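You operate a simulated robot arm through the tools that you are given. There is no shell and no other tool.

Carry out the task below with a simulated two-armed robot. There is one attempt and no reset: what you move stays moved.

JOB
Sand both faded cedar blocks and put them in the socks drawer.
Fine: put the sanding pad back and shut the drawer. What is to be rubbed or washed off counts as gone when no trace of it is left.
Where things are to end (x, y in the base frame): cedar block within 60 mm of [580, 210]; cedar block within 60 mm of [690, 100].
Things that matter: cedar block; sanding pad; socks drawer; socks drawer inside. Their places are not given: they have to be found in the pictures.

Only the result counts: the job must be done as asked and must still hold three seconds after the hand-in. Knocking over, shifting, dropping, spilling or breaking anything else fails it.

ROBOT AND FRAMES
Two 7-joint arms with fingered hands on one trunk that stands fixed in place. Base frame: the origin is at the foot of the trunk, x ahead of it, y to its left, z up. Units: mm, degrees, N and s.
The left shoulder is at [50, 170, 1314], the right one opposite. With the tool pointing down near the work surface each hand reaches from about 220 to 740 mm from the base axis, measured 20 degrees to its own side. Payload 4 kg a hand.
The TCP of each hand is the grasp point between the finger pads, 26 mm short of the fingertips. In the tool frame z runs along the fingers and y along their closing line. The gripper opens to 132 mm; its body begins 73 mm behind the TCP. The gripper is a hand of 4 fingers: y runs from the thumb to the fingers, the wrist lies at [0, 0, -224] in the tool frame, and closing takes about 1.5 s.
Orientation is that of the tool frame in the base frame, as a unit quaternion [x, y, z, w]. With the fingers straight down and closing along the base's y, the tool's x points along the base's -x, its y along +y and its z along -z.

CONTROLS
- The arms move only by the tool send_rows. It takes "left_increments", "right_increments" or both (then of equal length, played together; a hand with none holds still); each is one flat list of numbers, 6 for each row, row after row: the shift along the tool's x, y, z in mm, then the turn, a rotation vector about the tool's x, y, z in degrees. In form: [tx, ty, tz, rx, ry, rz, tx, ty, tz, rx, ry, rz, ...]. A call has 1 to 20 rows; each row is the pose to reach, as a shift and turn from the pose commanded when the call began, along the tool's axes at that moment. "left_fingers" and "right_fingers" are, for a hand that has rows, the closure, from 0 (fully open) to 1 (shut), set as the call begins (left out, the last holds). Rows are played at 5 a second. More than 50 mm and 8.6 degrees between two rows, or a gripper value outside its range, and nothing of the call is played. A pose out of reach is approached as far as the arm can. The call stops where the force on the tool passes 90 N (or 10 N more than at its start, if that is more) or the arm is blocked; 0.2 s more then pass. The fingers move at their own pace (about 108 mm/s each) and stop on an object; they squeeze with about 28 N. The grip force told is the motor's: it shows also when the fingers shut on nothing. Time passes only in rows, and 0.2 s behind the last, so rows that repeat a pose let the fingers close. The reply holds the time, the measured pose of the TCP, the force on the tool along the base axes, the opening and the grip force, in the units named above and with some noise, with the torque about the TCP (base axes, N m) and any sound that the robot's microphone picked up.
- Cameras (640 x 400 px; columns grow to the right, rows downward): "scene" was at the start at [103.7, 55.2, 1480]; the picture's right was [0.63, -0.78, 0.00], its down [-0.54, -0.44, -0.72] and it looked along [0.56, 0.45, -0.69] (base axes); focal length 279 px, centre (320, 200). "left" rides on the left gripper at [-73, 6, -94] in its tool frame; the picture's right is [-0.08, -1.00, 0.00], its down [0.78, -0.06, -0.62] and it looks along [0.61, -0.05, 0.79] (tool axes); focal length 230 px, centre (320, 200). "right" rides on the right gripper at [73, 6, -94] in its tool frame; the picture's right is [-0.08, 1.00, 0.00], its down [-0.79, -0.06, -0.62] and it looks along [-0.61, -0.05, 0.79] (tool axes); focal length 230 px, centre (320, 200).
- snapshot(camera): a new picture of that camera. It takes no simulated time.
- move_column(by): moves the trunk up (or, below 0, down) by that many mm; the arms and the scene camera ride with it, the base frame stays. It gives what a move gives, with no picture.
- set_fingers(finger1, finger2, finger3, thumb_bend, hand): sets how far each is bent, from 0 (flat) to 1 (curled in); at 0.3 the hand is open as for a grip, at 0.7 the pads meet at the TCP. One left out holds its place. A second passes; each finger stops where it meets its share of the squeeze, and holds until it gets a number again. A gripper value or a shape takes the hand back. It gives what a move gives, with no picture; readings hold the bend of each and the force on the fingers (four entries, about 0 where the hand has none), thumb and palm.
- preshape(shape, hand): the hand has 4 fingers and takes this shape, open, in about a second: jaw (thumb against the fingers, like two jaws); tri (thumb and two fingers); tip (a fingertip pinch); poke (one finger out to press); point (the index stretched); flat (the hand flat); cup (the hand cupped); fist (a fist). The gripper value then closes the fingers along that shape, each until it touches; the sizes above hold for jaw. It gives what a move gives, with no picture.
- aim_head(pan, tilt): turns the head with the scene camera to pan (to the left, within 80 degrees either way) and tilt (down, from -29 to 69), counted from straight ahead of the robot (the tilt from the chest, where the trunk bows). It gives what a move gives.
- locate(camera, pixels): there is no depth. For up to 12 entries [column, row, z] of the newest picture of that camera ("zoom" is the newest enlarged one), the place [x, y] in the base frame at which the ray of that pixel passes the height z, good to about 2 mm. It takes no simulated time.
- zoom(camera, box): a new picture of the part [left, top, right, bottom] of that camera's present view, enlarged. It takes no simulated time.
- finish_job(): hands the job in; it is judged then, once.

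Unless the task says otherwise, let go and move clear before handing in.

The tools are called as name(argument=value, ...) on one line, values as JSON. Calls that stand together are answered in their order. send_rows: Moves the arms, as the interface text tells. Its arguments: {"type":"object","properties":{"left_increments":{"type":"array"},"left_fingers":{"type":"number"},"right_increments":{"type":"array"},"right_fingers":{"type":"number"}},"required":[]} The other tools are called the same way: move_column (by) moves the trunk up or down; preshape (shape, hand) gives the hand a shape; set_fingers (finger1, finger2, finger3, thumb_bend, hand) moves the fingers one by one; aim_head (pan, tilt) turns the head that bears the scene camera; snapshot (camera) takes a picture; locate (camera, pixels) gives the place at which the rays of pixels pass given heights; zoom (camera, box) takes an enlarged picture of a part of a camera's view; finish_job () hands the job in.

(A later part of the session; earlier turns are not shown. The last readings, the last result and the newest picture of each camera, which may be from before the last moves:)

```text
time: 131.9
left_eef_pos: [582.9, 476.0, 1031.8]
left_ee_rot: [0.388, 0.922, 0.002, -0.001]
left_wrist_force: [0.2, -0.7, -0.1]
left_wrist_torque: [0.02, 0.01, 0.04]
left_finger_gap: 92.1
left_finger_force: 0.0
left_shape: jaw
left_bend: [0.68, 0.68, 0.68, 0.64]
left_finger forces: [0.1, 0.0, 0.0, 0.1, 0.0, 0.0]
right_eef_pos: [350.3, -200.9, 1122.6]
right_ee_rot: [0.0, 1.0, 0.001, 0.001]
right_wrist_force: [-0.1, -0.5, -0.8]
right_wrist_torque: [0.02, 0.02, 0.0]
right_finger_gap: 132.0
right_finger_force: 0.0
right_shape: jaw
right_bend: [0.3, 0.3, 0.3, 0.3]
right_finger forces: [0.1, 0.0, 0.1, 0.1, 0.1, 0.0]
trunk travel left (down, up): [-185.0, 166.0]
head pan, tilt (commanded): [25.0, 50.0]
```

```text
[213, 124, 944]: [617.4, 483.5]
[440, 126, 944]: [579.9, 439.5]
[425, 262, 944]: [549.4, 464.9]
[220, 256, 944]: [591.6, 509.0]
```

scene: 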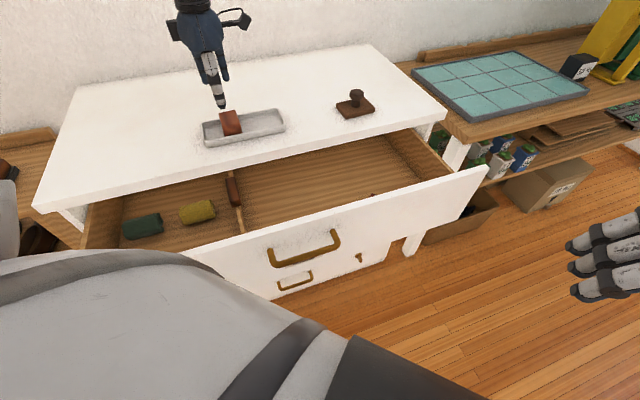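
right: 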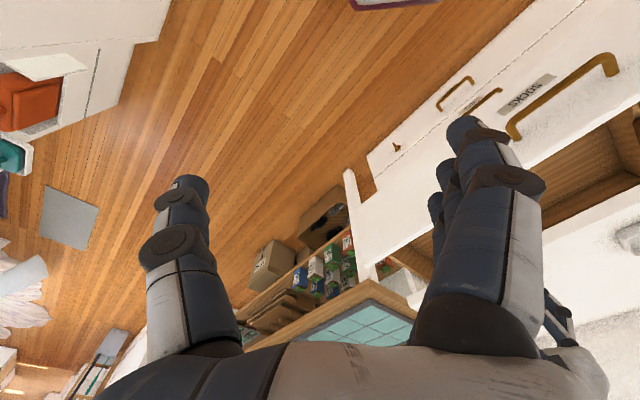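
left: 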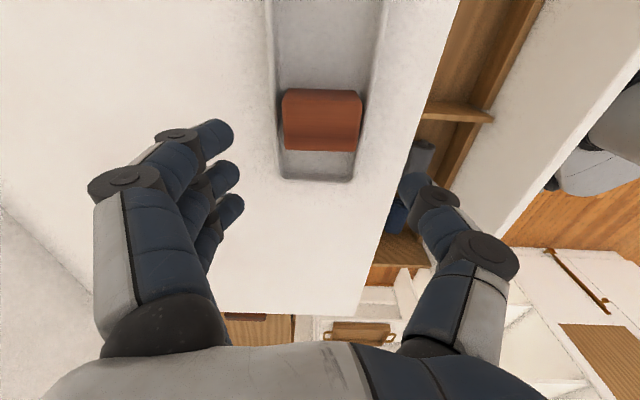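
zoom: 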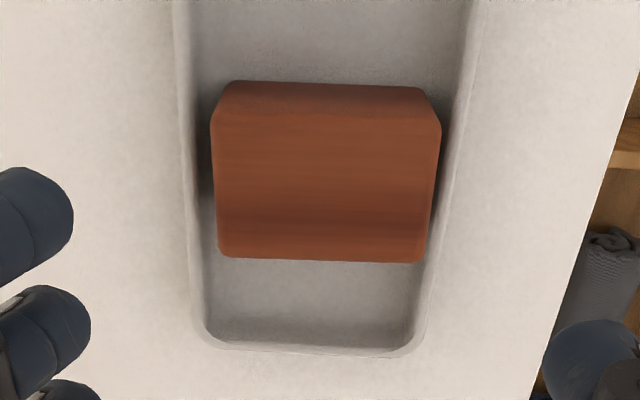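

Block A is centred at (584.6,474.2) and the hand is already lined up. I'll descend to z≈951 in stages.

send_rows(left_increments=[0, 0, 20, 0, 0, 0, 0, 0, 40, 0, 0, 0, 0, 0, 60, 0, 0, 0, 0, 0, 72, 0, 0, 0, 0, 0, 72, 0, 0, 0])

snapshot(camera="left")

zoom(camera="scene", box=[170, 60, 298, 150])

```text
time: 133.1
left_eef_pos: [584.4, 475.0, 958.5]
left_ee_rot: [0.386, 0.922, 0.001, -0.001]
left_wrist_force: [0.7, -0.1, 0.1]
left_wrist_torque: [-0.02, 0.01, -0.01]
left_finger_gap: 92.1
left_finger_force: 0.0
left_shape: jaw
left_bend: [0.68, 0.68, 0.68, 0.64]
left_finger forces: [0.0, 0.0, 0.0, 0.1, 0.0, 0.1]
right_eef_pos: [350.6, -201.5, 1122.6]
right_ee_rot: [0.0, 1.0, 0.0, 0.0]
right_wrist_force: [0.2, -0.1, 0.4]
right_wrist_torque: [0.0, 0.03, -0.02]
right_finger_gap: 131.8
right_finger_force: 0.0
right_shape: jaw
right_bend: [0.3, 0.3, 0.3, 0.3]
right_finger forces: [0.0, 0.1, 0.1, 0.0, 0.0, 0.0]
trunk travel left (down, up): [-185.0, 166.0]
head pan, tilt (commanded): [25.0, 50.0]
```

```text
taken
```

left: 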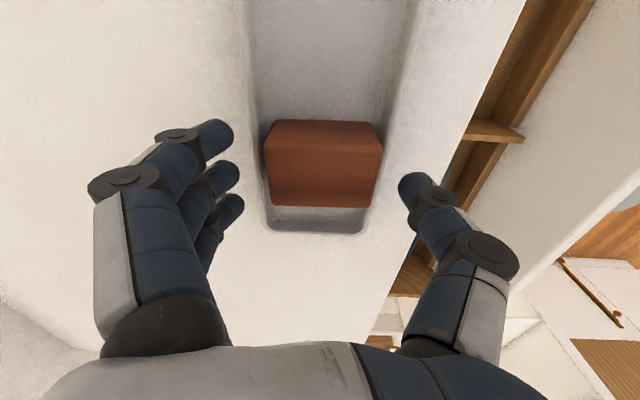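

```text
4.44 times, centred on (234, 105) of scene
```

zoom: 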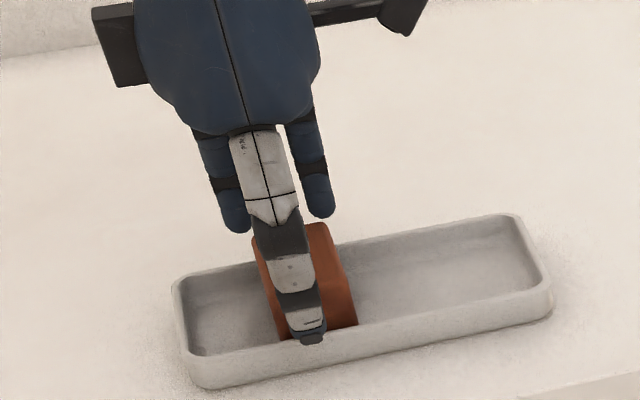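

The fingers straddle block A properly. I'll go down the last 7 mm, close and lift.

send_rows(left_increments=[0, 0, 4, 0, 0, 0, 0, 0, 7.5, 0, 0, 0, 0, 0, 7.5, 0, 0, 0])

send_rows(left_increments=[0, 0, 0, 0, 0, 0, 0, 0, 0, 0, 0, 0, 0, 0, 0, 0, 0, 0, 0, 0, 0, 0, 0, 0, 0, 0, 0, 0, 0, 0], left_fingers=1.0)

snapshot(camera="left")

zoom(camera="scene", box=[170, 60, 298, 150])

```text
time: 133.9
left_eef_pos: [584.8, 474.8, 951.6]
left_ee_rot: [0.387, 0.922, 0.001, -0.001]
left_wrist_force: [0.1, 0.0, -0.4]
left_wrist_torque: [0.0, -0.01, -0.03]
left_finger_gap: 92.0
left_finger_force: 0.2
left_shape: jaw
left_bend: [0.68, 0.68, 0.68, 0.64]
left_finger forces: [0.0, 0.0, 0.1, 0.0, 0.1, 0.0]
right_eef_pos: [352.1, -201.4, 1121.7]
right_ee_rot: [0.0, 1.0, 0.0, 0.001]
right_wrist_force: [0.1, -1.1, -0.2]
right_wrist_torque: [0.01, -0.03, -0.04]
right_finger_gap: 132.0
right_finger_force: 0.0
right_shape: jaw
right_bend: [0.3, 0.3, 0.3, 0.3]
right_finger forces: [0.0, 0.1, 0.0, 0.1, 0.0, 0.1]
trunk travel left (down, up): [-185.0, 166.0]
head pan, tilt (commanded): [25.0, 50.0]
```

```text
time: 135.1
left_eef_pos: [584.7, 475.2, 952.6]
left_ee_rot: [0.386, 0.922, 0.001, -0.001]
left_wrist_force: [-0.9, -0.3, -0.2]
left_wrist_torque: [0.0, -0.03, 0.01]
left_finger_gap: 51.7
left_finger_force: 28.4
left_shape: jaw
left_bend: [0.73, 0.73, 0.76, 0.7]
left_finger forces: [10.4, 11.8, 4.1, 0.0, 25.6, 0.0]
right_eef_pos: [350.9, -201.5, 1121.8]
right_ee_rot: [0.0, 1.0, 0.0, 0.001]
right_wrist_force: [0.7, -0.1, 0.0]
right_wrist_torque: [-0.01, 0.0, 0.0]
right_finger_gap: 132.0
right_finger_force: 0.0
right_shape: jaw
right_bend: [0.3, 0.3, 0.3, 0.3]
right_finger forces: [0.1, 0.1, 0.0, 0.1, 0.1, 0.0]
trunk travel left (down, up): [-185.0, 166.0]
head pan, tilt (commanded): [25.0, 50.0]
```

```text
taken
```

left: 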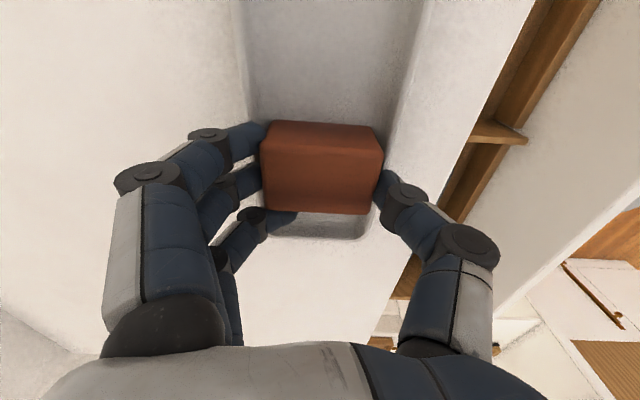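

```text
4.44 times, centred on (234, 105) of scene
```

zoom: 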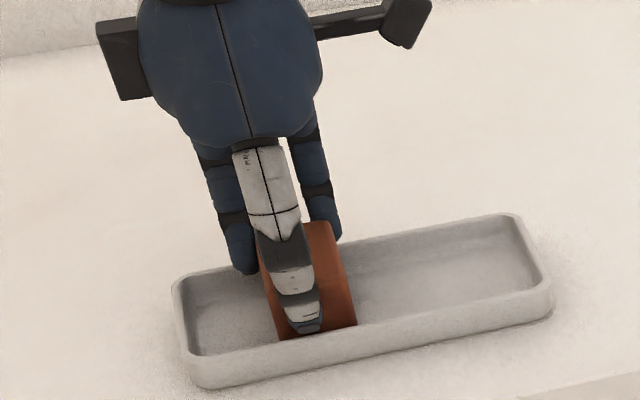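

Block A is gripped by all three fingers and the thumb. Lifting it slowly.

send_rows(left_increments=[0, 0, -5, 0, 0, 0, 0, 0, -12, 0, 0, 0, 0, 0, -22, 0, 0, 0, 0, 0, -40, 0, 0, 0, 0, 0, -64, 0, 0, 0, 0, 0, -64, 0, 0, 0])

snapshot(camera="left")

snapshot(camera="scene")

```text
time: 136.5
left_eef_pos: [584.2, 475.3, 1015.8]
left_ee_rot: [0.387, 0.922, 0.001, -0.001]
left_wrist_force: [0.3, 0.1, -0.7]
left_wrist_torque: [0.0, 0.01, -0.03]
left_finger_gap: 51.4
left_finger_force: 28.0
left_shape: jaw
left_bend: [0.73, 0.73, 0.76, 0.7]
left_finger forces: [10.6, 12.0, 3.9, 0.1, 25.4, 0.0]
right_eef_pos: [350.5, -200.1, 1122.6]
right_ee_rot: [-0.001, 1.0, 0.0, 0.0]
right_wrist_force: [-0.1, -0.2, 0.4]
right_wrist_torque: [-0.01, -0.01, 0.04]
right_finger_gap: 131.9
right_finger_force: 0.1
right_shape: jaw
right_bend: [0.3, 0.3, 0.3, 0.3]
right_finger forces: [0.0, 0.0, 0.0, 0.1, 0.0, 0.0]
trunk travel left (down, up): [-185.0, 166.0]
head pan, tilt (commanded): [25.0, 50.0]
```

```text
taken
```

left: 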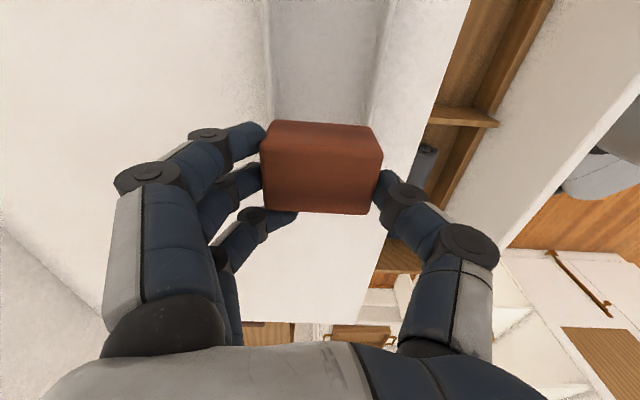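

```text
taken
```

scene: 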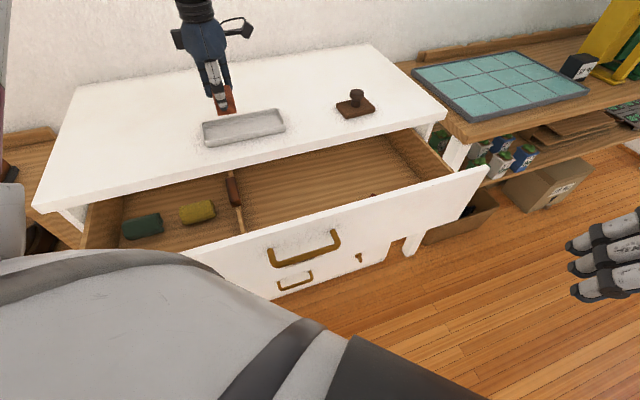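

Block A is up and the tray is empty and undisturbed. I'll carry it over the drawer to about (575,203), turning to yaw 0 on the way.

send_rows(left_increments=[-26.6, -28.3, 0, 0, 0, -6.5, -53.3, -56.7, 0, 0, 0, -13, -79.9, -85, 0, 0, 0, -19.5, -106.5, -113.3, 0, 0, 0, -26, -133.1, -141.6, 0, 0, 0, -32.5, -159.8, -170, 0, 0, 0, -39, -186.4, -198.3, 0, 0, 0, -45.5, -186.4, -198.3, 0, 0, 0, -45.5])

snapshot(camera="left")

snapshot(camera="scene")

```text
time: 138.3
left_eef_pos: [574.3, 202.4, 1015.0]
left_ee_rot: [-0.001, 1.0, 0.002, 0.0]
left_wrist_force: [-0.7, -0.8, -0.9]
left_wrist_torque: [-0.01, 0.01, -0.02]
left_finger_gap: 51.2
left_finger_force: 28.1
left_shape: jaw
left_bend: [0.73, 0.73, 0.76, 0.7]
left_finger forces: [10.9, 12.3, 2.7, 0.0, 25.2, 0.1]
right_eef_pos: [350.1, -199.3, 1124.3]
right_ee_rot: [0.0, 1.0, 0.0, 0.001]
right_wrist_force: [-1.1, 0.7, -0.9]
right_wrist_torque: [-0.02, 0.03, -0.01]
right_finger_gap: 132.1
right_finger_force: 0.0
right_shape: jaw
right_bend: [0.3, 0.3, 0.3, 0.3]
right_finger forces: [0.0, 0.0, 0.0, 0.0, 0.0, 0.1]
trunk travel left (down, up): [-185.0, 166.0]
head pan, tilt (commanded): [25.0, 50.0]
```

```text
taken
```

left: 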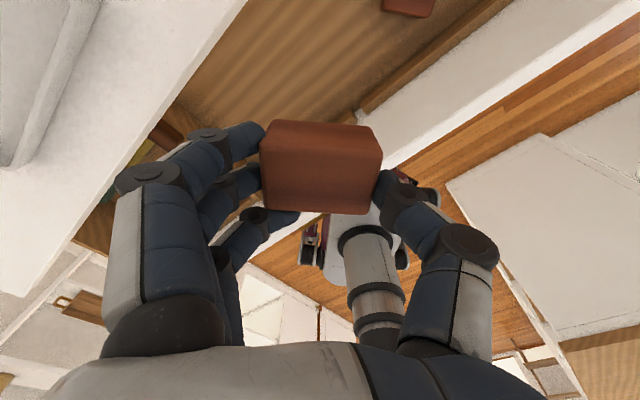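

```text
taken
```

scene: 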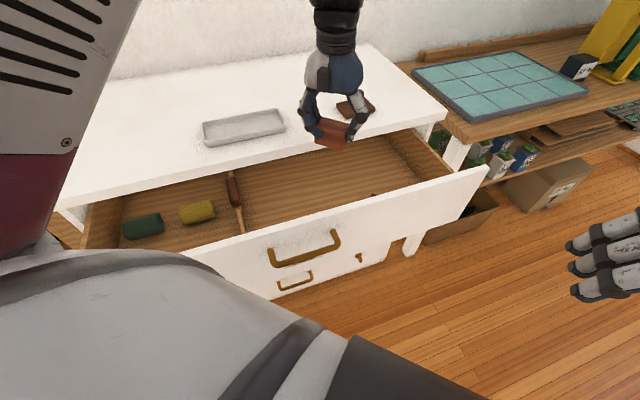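

I'm over the second target at (574,202). I'll descend in stages as before.

send_rows(left_increments=[0, 0, 30, 0, 0, 0, 0, 0, 60, 0, 0, 0, 0, 0, 90, 0, 0, 0, 0, 0, 120, 0, 0, 0, 0, 0, 120, 0, 0, 0])

snapshot(camera="left")

snapshot(camera="scene")

```text
time: 139.5
left_eef_pos: [575.1, 202.2, 894.1]
left_ee_rot: [0.0, 1.0, 0.002, 0.0]
left_wrist_force: [0.6, -0.2, 0.2]
left_wrist_torque: [0.0, 0.0, 0.0]
left_finger_gap: 51.1
left_finger_force: 27.8
left_shape: jaw
left_bend: [0.73, 0.73, 0.76, 0.7]
left_finger forces: [10.9, 12.4, 2.5, 0.0, 25.1, 0.0]
right_eef_pos: [351.0, -200.6, 1123.2]
right_ee_rot: [0.0, 1.0, -0.001, 0.001]
right_wrist_force: [0.0, -0.5, -0.1]
right_wrist_torque: [0.02, 0.03, 0.02]
right_finger_gap: 131.8
right_finger_force: 0.0
right_shape: jaw
right_bend: [0.3, 0.3, 0.3, 0.3]
right_finger forces: [0.1, 0.0, 0.1, 0.0, 0.0, 0.0]
trunk travel left (down, up): [-185.0, 166.0]
head pan, tilt (commanded): [25.0, 50.0]
```

```text
taken
```

left: 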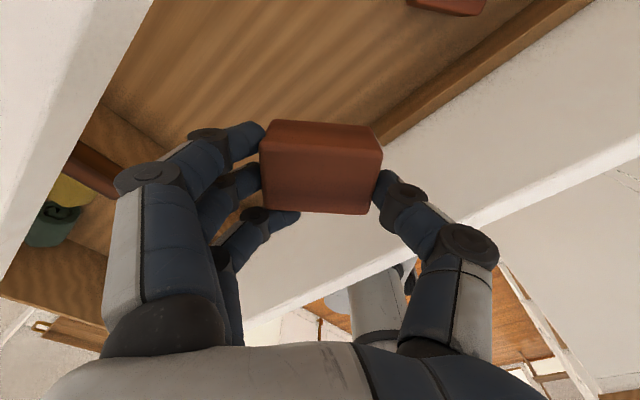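

```text
taken
```

scene: 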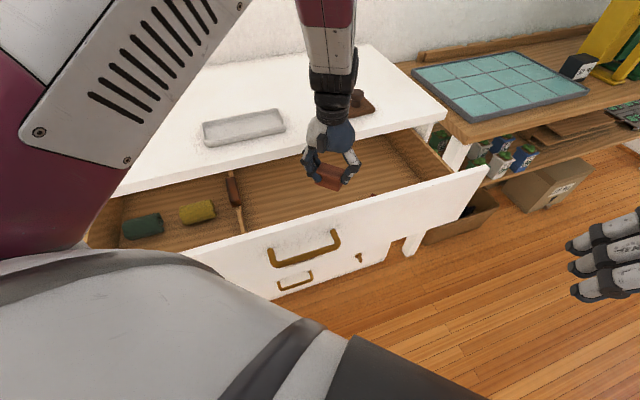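

Clear all round at z=894. I'll continue down to about 790.

send_rows(left_increments=[0, 0, 25, 0, 0, 0, 0, 0, 50, 0, 0, 0, 0, 0, 75, 0, 0, 0, 0, 0, 100, 0, 0, 0, 0, 0, 100, 0, 0, 0])

snapshot(camera="left")

snapshot(camera="scene")

```text
time: 140.7
left_eef_pos: [575.3, 203.5, 795.2]
left_ee_rot: [0.0, 1.0, 0.003, 0.001]
left_wrist_force: [0.1, -0.1, -1.0]
left_wrist_torque: [-0.02, -0.04, 0.0]
left_finger_gap: 50.9
left_finger_force: 28.0
left_shape: jaw
left_bend: [0.73, 0.73, 0.76, 0.7]
left_finger forces: [11.0, 12.4, 2.3, 0.1, 25.1, 0.0]
right_eef_pos: [350.6, -200.2, 1122.8]
right_ee_rot: [0.0, 1.0, 0.0, 0.001]
right_wrist_force: [-0.5, 1.0, 1.0]
right_wrist_torque: [0.0, -0.04, -0.01]
right_finger_gap: 131.7
right_finger_force: 0.0
right_shape: jaw
right_bend: [0.3, 0.3, 0.3, 0.3]
right_finger forces: [0.1, 0.0, 0.1, 0.1, 0.0, 0.1]
trunk travel left (down, up): [-185.0, 166.0]
head pan, tilt (commanded): [25.0, 50.0]
```

```text
taken
```

left: 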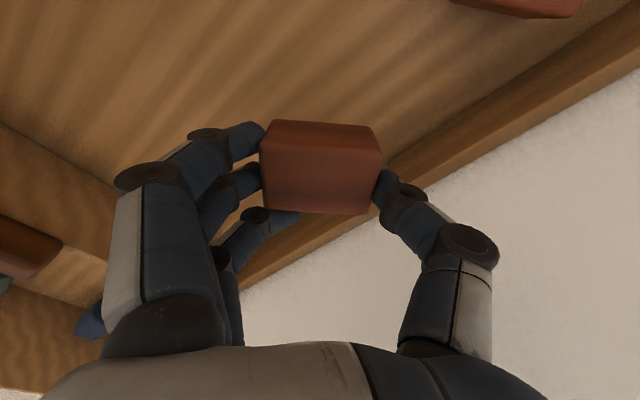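

```text
taken
```

scene: 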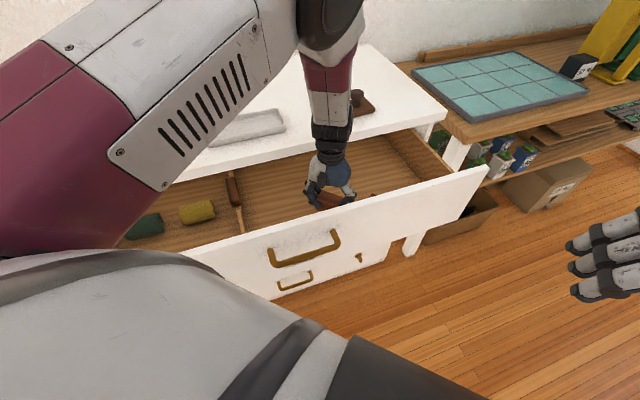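

Still clear at z=795. I'll continue to about 738, then take single small steps.

send_rows(left_increments=[0, 0, 20, 0, 0, 0, 0, 0, 40, 0, 0, 0, 0, 0, 57, 0, 0, 0, 0, 0, 57, 0, 0, 0])

send_rows(left_increments=[0, 0, 3, 0, 0, 0, 0, 0, 6, 0, 0, 0])

send_rows(left_increments=[0, 0, 2, 0, 0, 0, 0, 0, 4, 0, 0, 0])

```text
time: 141.7
left_eef_pos: [574.9, 203.8, 738.1]
left_ee_rot: [0.0, 1.0, 0.002, 0.0]
left_wrist_force: [0.8, -0.2, -1.5]
left_wrist_torque: [0.01, -0.01, -0.01]
left_finger_gap: 51.0
left_finger_force: 28.1
left_shape: jaw
left_bend: [0.73, 0.73, 0.76, 0.7]
left_finger forces: [11.1, 12.3, 2.4, 0.0, 25.0, 0.0]
right_eef_pos: [349.4, -201.8, 1122.7]
right_ee_rot: [0.0, 1.0, 0.0, 0.001]
right_wrist_force: [0.9, 0.0, -0.1]
right_wrist_torque: [0.0, 0.0, -0.02]
right_finger_gap: 131.7
right_finger_force: 0.2
right_shape: jaw
right_bend: [0.3, 0.3, 0.3, 0.3]
right_finger forces: [0.0, 0.0, 0.0, 0.0, 0.0, 0.0]
trunk travel left (down, up): [-185.0, 166.0]
head pan, tilt (commanded): [25.0, 50.0]
```

```text
time: 142.3
left_eef_pos: [574.9, 203.2, 732.5]
left_ee_rot: [0.0, 1.0, 0.002, 0.001]
left_wrist_force: [0.1, -0.2, -0.6]
left_wrist_torque: [0.01, 0.04, -0.03]
left_finger_gap: 50.9
left_finger_force: 28.3
left_shape: jaw
left_bend: [0.73, 0.73, 0.76, 0.7]
left_finger forces: [11.0, 12.4, 2.3, 0.1, 25.0, 0.0]
right_eef_pos: [350.8, -200.2, 1122.9]
right_ee_rot: [0.001, 1.0, 0.0, 0.001]
right_wrist_force: [0.4, -0.8, -0.5]
right_wrist_torque: [0.01, 0.02, 0.02]
right_finger_gap: 131.8
right_finger_force: 0.1
right_shape: jaw
right_bend: [0.3, 0.3, 0.3, 0.3]
right_finger forces: [0.0, 0.0, 0.0, 0.1, 0.1, 0.0]
trunk travel left (down, up): [-185.0, 166.0]
head pan, tilt (commanded): [25.0, 50.0]
```

```text
time: 142.9
left_eef_pos: [573.0, 202.8, 729.5]
left_ee_rot: [0.0, 1.0, 0.002, 0.0]
left_wrist_force: [0.5, -0.5, 0.5]
left_wrist_torque: [0.03, -0.05, -0.02]
left_finger_gap: 51.2
left_finger_force: 28.4
left_shape: jaw
left_bend: [0.73, 0.73, 0.76, 0.7]
left_finger forces: [11.1, 12.4, 2.5, 0.0, 25.1, 0.0]
right_eef_pos: [350.8, -200.5, 1122.4]
right_ee_rot: [-0.001, 1.0, 0.0, 0.001]
right_wrist_force: [-0.6, -0.6, 0.5]
right_wrist_torque: [0.0, 0.02, -0.02]
right_finger_gap: 131.7
right_finger_force: 0.1
right_shape: jaw
right_bend: [0.3, 0.3, 0.3, 0.3]
right_finger forces: [0.0, 0.0, 0.1, 0.0, 0.1, 0.0]
trunk travel left (down, up): [-185.0, 166.0]
head pan, tilt (commanded): [25.0, 50.0]
```

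Nearly down; block B touched at about z=727. One more 2 mm step and a reading.

send_rows(left_increments=[0, 0, 1, 0, 0, 0, 0, 0, 2, 0, 0, 0])

```text
time: 143.5
left_eef_pos: [574.5, 204.5, 726.8]
left_ee_rot: [0.0, 1.0, 0.002, 0.001]
left_wrist_force: [-1.2, 0.0, 11.9]
left_wrist_torque: [0.17, -0.05, 0.06]
left_finger_gap: 50.7
left_finger_force: 27.8
left_shape: jaw
left_bend: [0.73, 0.73, 0.76, 0.7]
left_finger forces: [12.0, 12.5, 3.1, 0.0, 26.4, 0.0]
right_eef_pos: [349.3, -201.0, 1123.5]
right_ee_rot: [0.0, 1.0, 0.001, 0.002]
right_wrist_force: [0.4, 0.4, 0.0]
right_wrist_torque: [-0.04, 0.02, 0.0]
right_finger_gap: 131.8
right_finger_force: 0.0
right_shape: jaw
right_bend: [0.3, 0.3, 0.3, 0.3]
right_finger forces: [0.0, 0.1, 0.1, 0.0, 0.0, 0.1]
trunk travel left (down, up): [-185.0, 166.0]
head pan, tilt (commanded): [25.0, 50.0]
```

The floor is reached (11.9 N). I'll ease up 1.5 mm and open the fingers partway.

send_rows(left_increments=[0, 0, -1.5, 0, 0, 0, 0, 0, -1.5, 0, 0, 0])

send_rows(left_increments=[0, 0, 0, 0, 0, 0, 0, 0, 0, 0, 0, 0, 0, 0, 0, 0, 0, 0, 0, 0, 0, 0, 0, 0], left_fingers=0.35)

snapshot(camera="left")

```text
time: 144.1
left_eef_pos: [573.7, 202.8, 727.0]
left_ee_rot: [0.0, 1.0, 0.001, 0.001]
left_wrist_force: [1.8, 0.8, 10.0]
left_wrist_torque: [0.17, -0.15, 0.01]
left_finger_gap: 51.1
left_finger_force: 28.2
left_shape: jaw
left_bend: [0.73, 0.73, 0.76, 0.7]
left_finger forces: [11.9, 12.5, 2.6, 0.0, 25.9, 0.0]
right_eef_pos: [349.4, -200.1, 1122.7]
right_ee_rot: [0.0, 1.0, 0.001, 0.001]
right_wrist_force: [-0.3, 0.1, 0.9]
right_wrist_torque: [0.02, -0.03, -0.01]
right_finger_gap: 131.9
right_finger_force: 0.0
right_shape: jaw
right_bend: [0.3, 0.3, 0.3, 0.3]
right_finger forces: [0.0, 0.0, 0.0, 0.0, 0.1, 0.1]
trunk travel left (down, up): [-185.0, 166.0]
head pan, tilt (commanded): [25.0, 50.0]
```

```text
time: 145.1
left_eef_pos: [572.8, 205.0, 726.7]
left_ee_rot: [0.0, 1.0, 0.002, 0.0]
left_wrist_force: [0.6, -0.2, 0.3]
left_wrist_torque: [0.01, -0.03, 0.0]
left_finger_gap: 85.6
left_finger_force: 0.1
left_shape: jaw
left_bend: [0.7, 0.7, 0.7, 0.67]
left_finger forces: [0.0, 0.1, 0.0, 0.0, 0.0, 0.0]
right_eef_pos: [351.2, -200.7, 1121.9]
right_ee_rot: [0.0, 1.0, 0.001, 0.001]
right_wrist_force: [0.2, 0.4, -0.2]
right_wrist_torque: [0.01, -0.04, 0.02]
right_finger_gap: 132.0
right_finger_force: 0.0
right_shape: jaw
right_bend: [0.3, 0.3, 0.3, 0.3]
right_finger forces: [0.0, 0.0, 0.0, 0.0, 0.0, 0.1]
trunk travel left (down, up): [-185.0, 166.0]
head pan, tilt (commanded): [25.0, 50.0]
```

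```text
taken
```

left: 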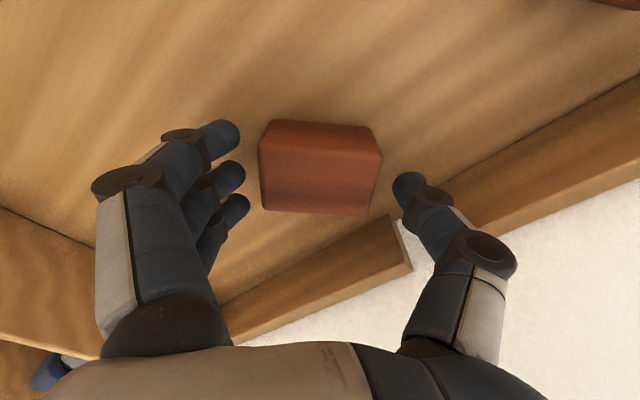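

Block A is free on the drawer floor. I'll raise the hand straight up out of the drawer.

send_rows(left_increments=[0, 0, -20, 0, 0, 0, 0, 0, -50, 0, 0, 0, 0, 0, -85, 0, 0, 0, 0, 0, -120, 0, 0, 0, 0, 0, -155, 0, 0, 0, 0, 0, -190, 0, 0, 0, 0, 0, -225, 0, 0, 0, 0, 0, -260, 0, 0, 0, 0, 0, -295, 0, 0, 0, 0, 0, -295, 0, 0, 0])

snapshot(camera="left")

snapshot(camera="scene")

```text
time: 147.3
left_eef_pos: [574.8, 202.5, 1024.7]
left_ee_rot: [0.001, 1.0, 0.002, 0.0]
left_wrist_force: [-0.3, 0.1, -0.2]
left_wrist_torque: [0.0, 0.0, -0.01]
left_finger_gap: 85.4
left_finger_force: 0.0
left_shape: jaw
left_bend: [0.7, 0.7, 0.7, 0.67]
left_finger forces: [0.0, 0.0, 0.0, 0.0, 0.0, 0.1]
right_eef_pos: [349.7, -200.6, 1121.9]
right_ee_rot: [0.0, 1.0, 0.001, 0.0]
right_wrist_force: [0.2, -0.2, 0.1]
right_wrist_torque: [-0.02, -0.01, -0.02]
right_finger_gap: 131.7
right_finger_force: 0.0
right_shape: jaw
right_bend: [0.3, 0.3, 0.3, 0.3]
right_finger forces: [0.1, 0.1, 0.1, 0.0, 0.0, 0.0]
trunk travel left (down, up): [-185.0, 166.0]
head pan, tilt (commanded): [25.0, 50.0]
```

```text
taken
```

left: 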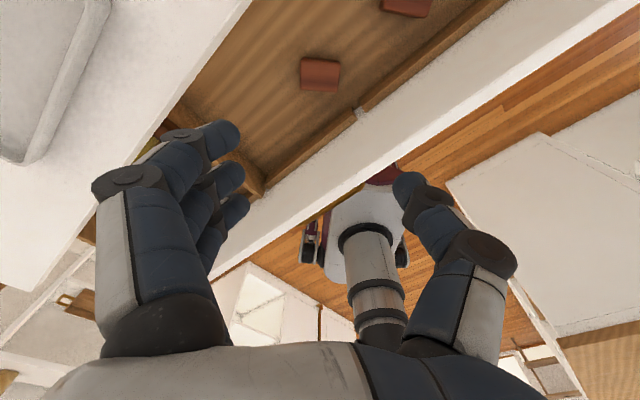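

```text
taken
```

scene: 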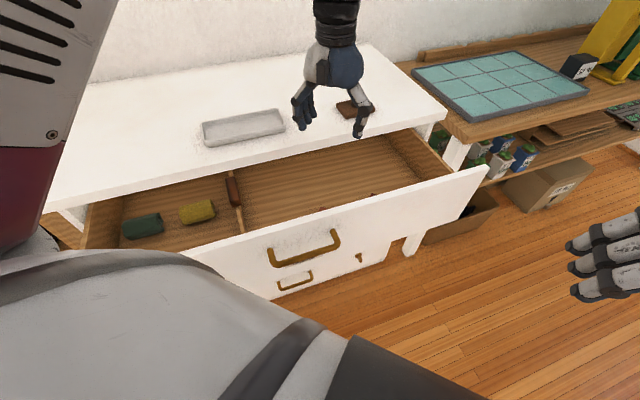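

Both blocks are in the drawer. I'll confirm their positions and find where the handle and free areas of the drawer front are, for pushing it shut.

locate(camera="left", pixels=[[320, 80, 717], [303, 59, 717], [341, 66, 717], [337, 93, 717], [301, 88, 717], [405, 8, 717]])

locate(camera="scene", pixels=[[272, 250, 800], [272, 250, 780], [337, 232, 800], [337, 232, 780], [275, 266, 780], [338, 247, 780], [360, 258, 750], [483, 166, 868], [462, 215, 750], [455, 218, 720]])

zoom(camera="scene", box=[220, 160, 500, 310])

```text
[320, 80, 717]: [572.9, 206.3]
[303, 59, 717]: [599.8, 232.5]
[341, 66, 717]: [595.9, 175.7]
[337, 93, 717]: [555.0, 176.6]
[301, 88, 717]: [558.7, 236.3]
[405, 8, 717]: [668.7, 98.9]
```

```text
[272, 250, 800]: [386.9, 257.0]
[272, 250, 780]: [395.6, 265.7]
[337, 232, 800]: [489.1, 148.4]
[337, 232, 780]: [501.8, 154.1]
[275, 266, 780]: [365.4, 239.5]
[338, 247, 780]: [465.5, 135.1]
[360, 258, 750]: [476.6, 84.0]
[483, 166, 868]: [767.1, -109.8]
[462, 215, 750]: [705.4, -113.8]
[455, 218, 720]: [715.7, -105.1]
```

```text
2.29 times, centred on (360, 235) of scene
```

zoom: 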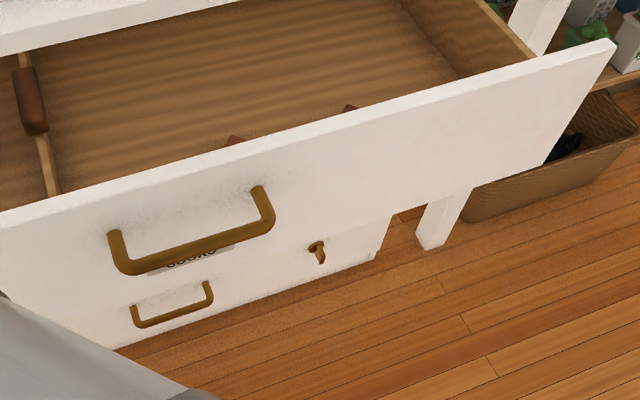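

Block A is at about (577,205) and block B at about (682,95), both within 10 mm of target. The drawer front spans z≈700–868 with the handle at e≈90–245, so I'll push at e≈330. I'll close the hand, turn it to yaw −45° and move it in front of the panel.

send_rows(left_increments=[16.8, -32.6, 0, 0, 0, 7.5, 33.7, -65.1, 0, 0, 0, 15, 50.5, -97.7, 0, 0, 0, 22.5, 67.3, -130.3, 0, 0, 0, 30, 84.2, -162.8, 0, 0, 0, 37.5, 101, -195.4, 0, 0, 0, 45, 101, -195.4, 0, 0, 0, 45], left_fingers=1.0)

snapshot(camera="left")

snapshot(camera="scene")

```text
time: 148.9
left_eef_pos: [479.1, 12.4, 1034.2]
left_ee_rot: [0.362, 0.931, -0.04, 0.007]
left_wrist_force: [-0.9, -0.5, -0.2]
left_wrist_torque: [0.03, 0.01, -0.01]
left_finger_gap: 0.0
left_finger_force: 28.2
left_shape: jaw
left_bend: [0.68, 0.58, 0.68, 0.66]
left_finger forces: [0.0, 0.1, 0.0, 0.0, 0.0, 0.0]
right_eef_pos: [351.2, -200.0, 1122.8]
right_ee_rot: [0.0, 1.0, 0.0, 0.0]
right_wrist_force: [-0.4, -0.6, 0.0]
right_wrist_torque: [-0.02, 0.01, 0.01]
right_finger_gap: 132.0
right_finger_force: 0.1
right_shape: jaw
right_bend: [0.3, 0.3, 0.3, 0.3]
right_finger forces: [0.1, 0.0, 0.0, 0.1, 0.0, 0.0]
trunk travel left (down, up): [-185.0, 166.0]
head pan, tilt (commanded): [25.0, 50.0]
```

```text
taken
```

left: 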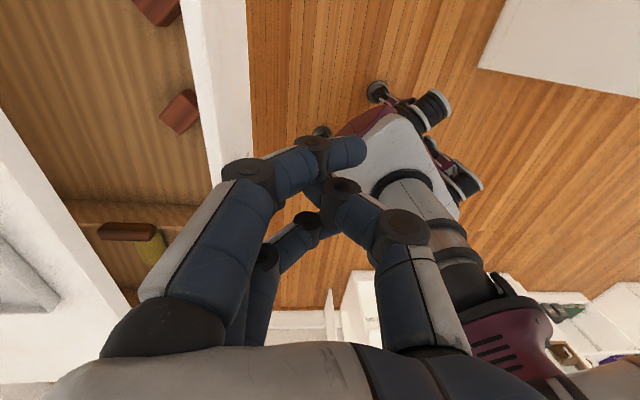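

```text
taken
```

scene: 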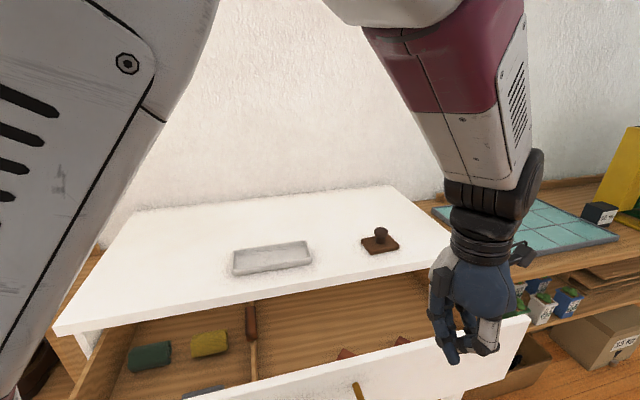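

The scene view has tilted up although its command is unchanged, so the left upper arm seems to be pressing against the head in this folded pose. I'll back out along the same path straight away.

send_rows(left_increments=[11.1, 34.9, 0, 0, 0, -7.5, 22.2, 69.9, 0, 0, 0, -15, 33.4, 104.8, 0, 0, 0, -22.5, 44.5, 139.7, 0, 0, 0, -30, 55.6, 174.7, 0, 0, 0, -37.5, 66.7, 209.6, 0, 0, 0, -45, 66.7, 209.6, 0, 0, 0, -45])

snapshot(camera="scene")

snapshot(camera="left")

```text
time: 150.5
left_eef_pos: [572.9, 203.2, 1022.5]
left_ee_rot: [0.001, 1.0, 0.001, 0.0]
left_wrist_force: [0.3, 0.0, 0.4]
left_wrist_torque: [-0.01, 0.0, 0.0]
left_finger_gap: 0.0
left_finger_force: 28.3
left_shape: jaw
left_bend: [0.68, 0.58, 0.68, 0.66]
left_finger forces: [0.0, 0.1, 0.2, 0.0, 0.0, 0.0]
right_eef_pos: [350.6, -200.8, 1122.5]
right_ee_rot: [-0.001, 1.0, 0.0, 0.0]
right_wrist_force: [1.0, -0.8, 0.6]
right_wrist_torque: [-0.04, 0.0, -0.05]
right_finger_gap: 131.8
right_finger_force: 0.0
right_shape: jaw
right_bend: [0.3, 0.3, 0.3, 0.3]
right_finger forces: [0.0, 0.0, 0.0, 0.1, 0.1, 0.0]
trunk travel left (down, up): [-185.0, 166.0]
head pan, tilt (commanded): [25.0, 50.0]
```

```text
taken
```

scene: 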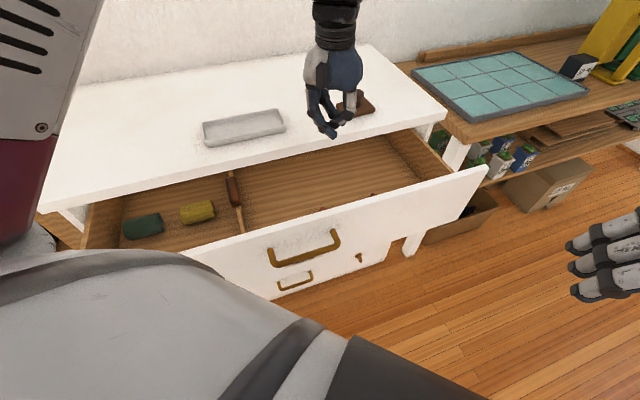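

```text
taken
```

left: 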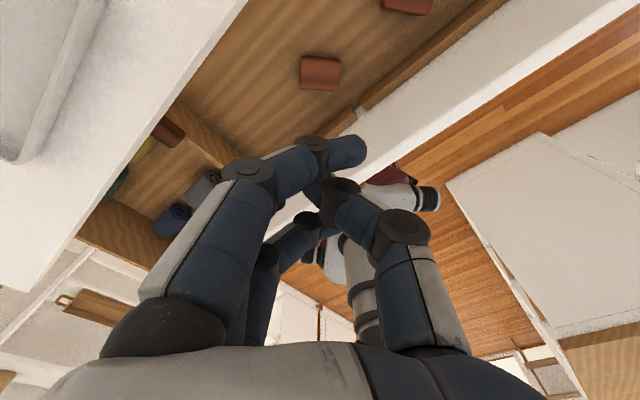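

The head view is back to normal. The right hand suits this push better, since its camera sits behind the hand. I'll park the left arm over the dresser's left side first.

send_rows(left_increments=[20, 36.3, -5, 0, 0, 0, 39, 72.6, -10, 0, 0, 0, 58, 108.9, -15, 0, 0, 0, 78, 145.1, -20, 0, 0, 0, 97, 181.4, -25, 0, 0, 0, 116, 217.7, -30, 0, 0, 0, 136, 254, -35, 0, 0, 0])

send_rows(right_increments=[-21.2, 35.1, 17.1, -1.7, -4.1, -6.3, -42.4, 70.3, 34.3, -3.4, -8.1, -12.5, -63.6, 105.4, 51.4, -5.1, -12.2, -18.8, -84.9, 140.6, 68.6, -6.7, -16.3, -25.1, -106.1, 175.7, 85.7, -8.4, -20.4, -31.4, -127.3, 210.9, 102.9, -10.1, -24.4, -37.6, -148.5, 246, 120, -11.8, -28.5, -43.9, -148.5, 246, 120, -11.8, -28.5, -43.9], right_fingers=1.0)

snapshot(camera="scene")

snapshot(camera="right")

```text
time: 152.1
left_eef_pos: [436.6, 456.5, 1057.1]
left_ee_rot: [0.001, 1.0, 0.001, 0.0]
left_wrist_force: [-0.5, -0.5, 0.0]
left_wrist_torque: [-0.01, -0.02, 0.02]
left_finger_gap: 0.0
left_finger_force: 27.7
left_shape: jaw
left_bend: [0.68, 0.58, 0.68, 0.66]
left_finger forces: [0.0, 0.1, 0.1, 0.0, 0.0, 0.1]
right_eef_pos: [349.1, -201.3, 1122.4]
right_ee_rot: [0.0, 1.0, 0.0, 0.001]
right_wrist_force: [-0.5, 0.0, -0.1]
right_wrist_torque: [0.0, -0.04, 0.01]
right_finger_gap: 132.0
right_finger_force: 0.0
right_shape: jaw
right_bend: [0.3, 0.3, 0.3, 0.3]
right_finger forces: [0.1, 0.1, 0.0, 0.0, 0.0, 0.0]
trunk travel left (down, up): [-185.0, 166.0]
head pan, tilt (commanded): [25.0, 50.0]
```

```text
time: 153.9
left_eef_pos: [437.1, 455.1, 1057.0]
left_ee_rot: [0.001, 1.0, 0.002, 0.001]
left_wrist_force: [0.1, 0.2, 0.8]
left_wrist_torque: [0.02, 0.05, -0.01]
left_finger_gap: 0.0
left_finger_force: 28.2
left_shape: jaw
left_bend: [0.68, 0.58, 0.68, 0.66]
left_finger forces: [0.0, 0.1, 0.0, 0.0, 0.0, 0.0]
right_eef_pos: [500.4, 46.6, 1001.9]
right_ee_rot: [-0.369, 0.892, 0.099, 0.241]
right_wrist_force: [0.2, -0.6, 0.1]
right_wrist_torque: [0.0, 0.01, 0.0]
right_finger_gap: 0.0
right_finger_force: 27.9
right_shape: jaw
right_bend: [0.68, 0.58, 0.68, 0.66]
right_finger forces: [0.1, 0.1, 0.0, 0.1, 0.1, 0.1]
trunk travel left (down, up): [-185.0, 166.0]
head pan, tilt (commanded): [25.0, 50.0]
```

```text
taken
```

scene: 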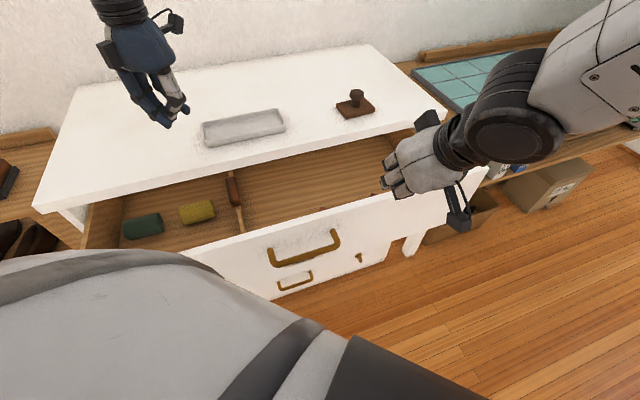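

```text
taken
```

right: 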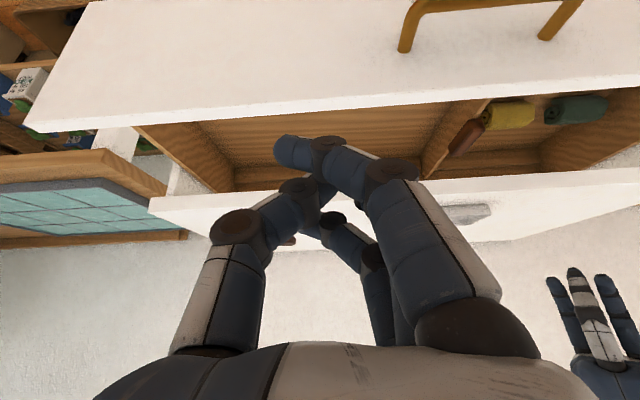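

The right hand reached its tilted pose cleanly at (500,47,1002) and the fingers are just in front of the panel. I'll back it off 20 mm and lower it in front of the drawer to z≈800.

send_rows(right_increments=[17.2, 0, -10, 0, 0, 0, 37.3, 0, 24.6, 0, 0, 0, 57.4, 0, 59.1, 0, 0, 0, 77.6, 0, 93.7, 0, 0, 0, 97.7, 0, 128.2, 0, 0, 0, 117.8, 0, 162.8, 0, 0, 0, 117.8, 0, 162.8, 0, 0, 0])

snapshot(camera="scene")

snapshot(camera="right")

```text
time: 155.7
left_eef_pos: [437.4, 455.2, 1057.2]
left_ee_rot: [0.0, 1.0, 0.001, 0.0]
left_wrist_force: [-0.2, 0.1, -0.6]
left_wrist_torque: [-0.02, 0.01, -0.01]
left_finger_gap: 0.0
left_finger_force: 27.9
left_shape: jaw
left_bend: [0.68, 0.58, 0.68, 0.66]
left_finger forces: [0.0, 0.0, 0.0, 0.0, 0.0, 0.0]
right_eef_pos: [509.8, 14.7, 819.6]
right_ee_rot: [-0.325, 0.903, 0.111, 0.26]
right_wrist_force: [0.6, -0.4, -0.2]
right_wrist_torque: [-0.01, 0.03, 0.0]
right_finger_gap: 0.1
right_finger_force: 28.3
right_shape: jaw
right_bend: [0.68, 0.58, 0.68, 0.66]
right_finger forces: [0.0, 0.1, 0.0, 0.0, 0.0, 0.0]
trunk travel left (down, up): [-185.0, 166.0]
head pan, tilt (commanded): [25.0, 50.0]
stopped in row 7 (right hand): the arm was blocked; the commanded pose is now the measured one
```

```text
taken
```

scene: 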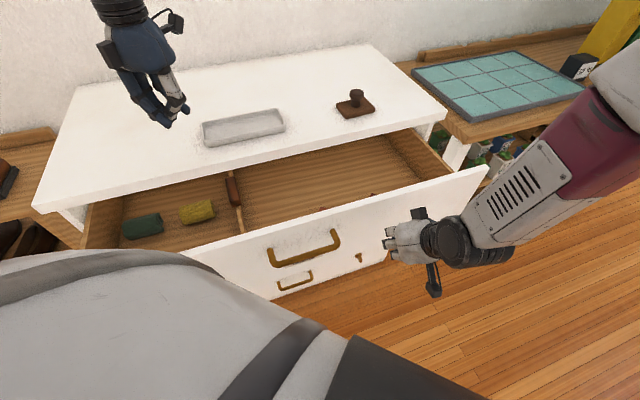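

```text
taken
```

right: 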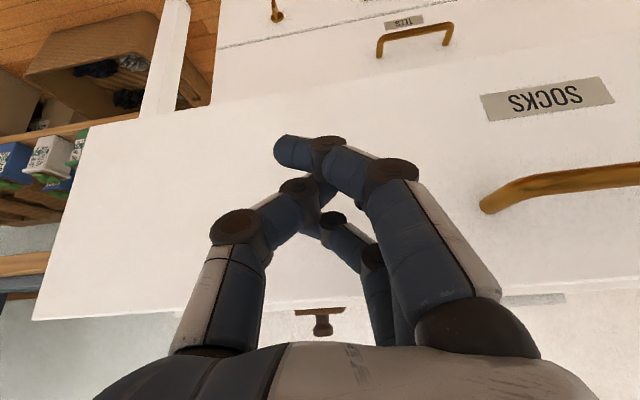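

The arm stopped slightly early at (510,15,820), but this is a workable place: in front of the panel, right of the handle (handle end at (485,205) in the right view). I'll advance along the drawer's axis until it touches.

send_rows(right_increments=[-6.7, 0.7, 4.3, 0, 0, 0, -13.4, 1.3, 8.7, 0, 0, 0, -20.1, 2, 13, 0, 0, 0, -26.8, 2.7, 17.3, 0, 0, 0])

snapshot(camera="scene")

snapshot(camera="right")

```text
time: 156.7
left_eef_pos: [437.3, 455.8, 1057.8]
left_ee_rot: [0.0, 1.0, 0.001, -0.001]
left_wrist_force: [0.4, -0.2, 0.3]
left_wrist_torque: [-0.01, 0.0, 0.01]
left_finger_gap: 0.0
left_finger_force: 28.1
left_shape: jaw
left_bend: [0.68, 0.58, 0.68, 0.66]
left_finger forces: [0.0, 0.0, 0.0, 0.0, 0.1, 0.1]
right_eef_pos: [546.4, 26.0, 831.0]
right_ee_rot: [-0.301, 0.908, 0.118, 0.268]
right_wrist_force: [0.3, -0.8, 0.4]
right_wrist_torque: [-0.01, 0.0, -0.02]
right_finger_gap: 0.0
right_finger_force: 27.9
right_shape: jaw
right_bend: [0.68, 0.58, 0.68, 0.66]
right_finger forces: [0.1, 0.1, 0.0, 0.0, 0.0, 0.0]
trunk travel left (down, up): [-185.0, 166.0]
head pan, tilt (commanded): [25.0, 50.0]
```

```text
taken
```

scene: 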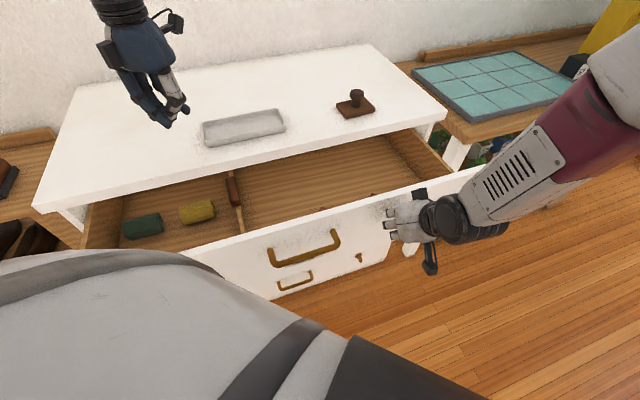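

```text
taken
```

right: 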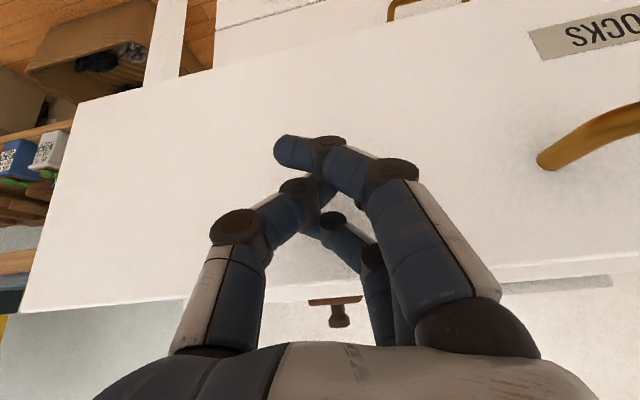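

The hand drifted a bit (z 831, yaw about 36°), hinting at a wrist limit, and hasn't touched yet. I'll relax the yaw by 10° while continuing the advance.

send_rows(right_increments=[-4, 0.4, 2.6, 1.4, -0.1, 2.1, -8, 0.8, 5.2, 2.7, -0.2, 4.2, -12, 1.2, 7.8, 4.1, -0.2, 6.3, -16, 1.6, 10.4, 5.4, -0.3, 8.4, -16, 1.6, 10.4, 5.4, -0.3, 8.4])

snapshot(camera="right")

zoom(camera="scene", box=[320, 140, 520, 290])

```text
time: 158.1
left_eef_pos: [437.7, 455.4, 1057.9]
left_ee_rot: [0.001, 1.0, 0.002, 0.0]
left_wrist_force: [-0.7, -0.6, -0.2]
left_wrist_torque: [-0.04, 0.01, -0.01]
left_finger_gap: 0.0
left_finger_force: 28.0
left_shape: jaw
left_bend: [0.68, 0.58, 0.68, 0.66]
left_finger forces: [0.1, 0.1, 0.0, 0.0, 0.0, 0.0]
right_eef_pos: [569.0, 26.9, 832.2]
right_ee_rot: [-0.201, 0.935, 0.098, 0.276]
right_wrist_force: [-0.4, 0.1, -0.6]
right_wrist_torque: [-0.01, 0.0, 0.0]
right_finger_gap: 0.1
right_finger_force: 27.5
right_shape: jaw
right_bend: [0.68, 0.58, 0.69, 0.66]
right_finger forces: [0.0, 0.0, 0.2, 0.0, 0.1, 0.0]
trunk travel left (down, up): [-185.0, 166.0]
head pan, tilt (commanded): [25.0, 50.0]
stopped in row 5 (right hand): the arm was blocked; the commanded pose is now the measured one
```

```text
taken
```

right: 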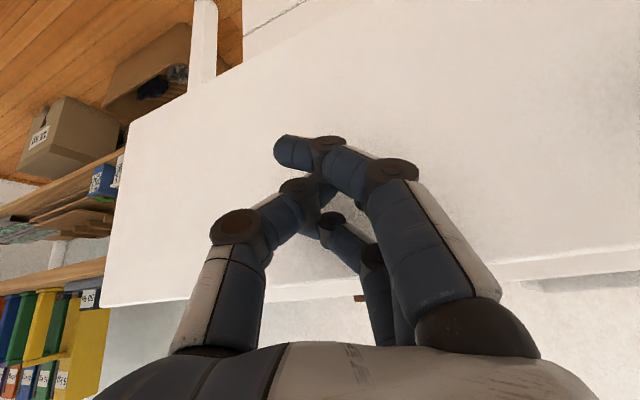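

```text
2.67 times, centred on (420, 215) of scene
```

zoom: 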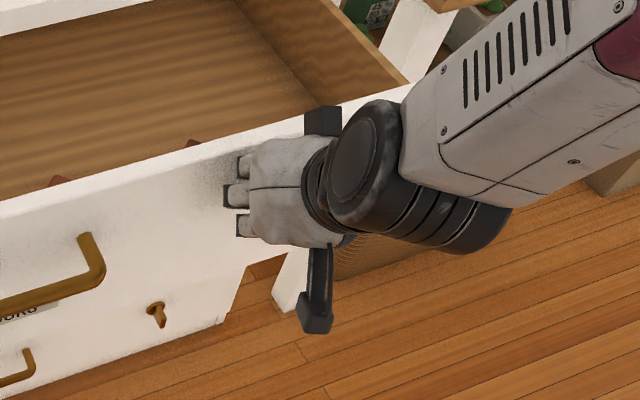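

The arm is blocked by its own posture: with the hand tilted so close to the body, the wrist is at its limit. I'll raise it, return to straight down with yaw 0, and then use the side of the closed fingers at about e=300.

send_rows(right_increments=[-22, 2.9, -33, 0, 0, 0, -44.5, 5.8, -66.3, 0, 0, 0, -32, 16.8, -85.3, 2.3, 6.5, 4.7, -19.6, 27.7, -104.3, 4.6, 13, 9.4, -7.1, 38.7, -123.3, 6.9, 19.4, 14.2, 5.3, 49.6, -142.3, 9.2, 25.9, 18.9, 17.8, 60.6, -161.3, 11.5, 32.4, 23.6, 17.8, 60.6, -161.3, 11.5, 32.4, 23.6])

snapshot(camera="scene")

snapshot(camera="right")

```text
time: 159.9
left_eef_pos: [438.0, 454.4, 1057.2]
left_ee_rot: [0.0, 1.0, 0.002, 0.0]
left_wrist_force: [-0.1, -0.5, -0.2]
left_wrist_torque: [0.01, 0.02, -0.03]
left_finger_gap: 0.3
left_finger_force: 27.7
left_shape: jaw
left_bend: [0.68, 0.58, 0.68, 0.66]
left_finger forces: [0.0, 0.0, 0.0, 0.1, 0.1, 0.0]
right_eef_pos: [458.0, 25.8, 966.3]
right_ee_rot: [0.013, 1.0, 0.015, -0.006]
right_wrist_force: [-0.4, 0.3, -0.6]
right_wrist_torque: [-0.03, -0.02, -0.01]
right_finger_gap: 0.1
right_finger_force: 28.1
right_shape: jaw
right_bend: [0.68, 0.58, 0.69, 0.66]
right_finger forces: [0.0, 0.0, 0.0, 0.0, 0.0, 0.0]
trunk travel left (down, up): [-185.0, 166.0]
head pan, tilt (commanded): [25.0, 50.0]
```

```text
taken
```

scene: 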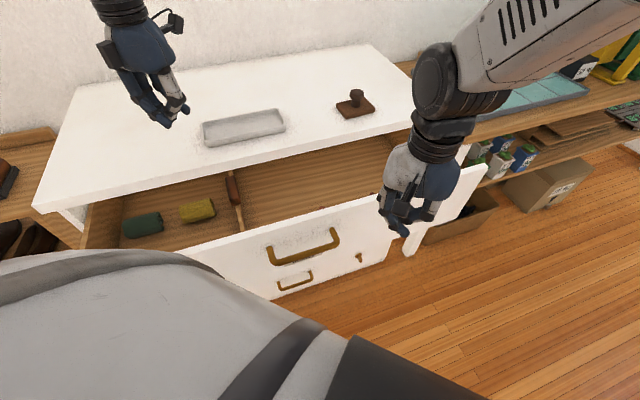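

```text
taken
```

right: 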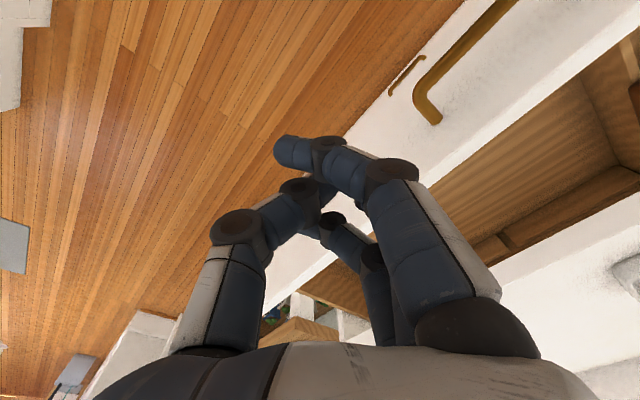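

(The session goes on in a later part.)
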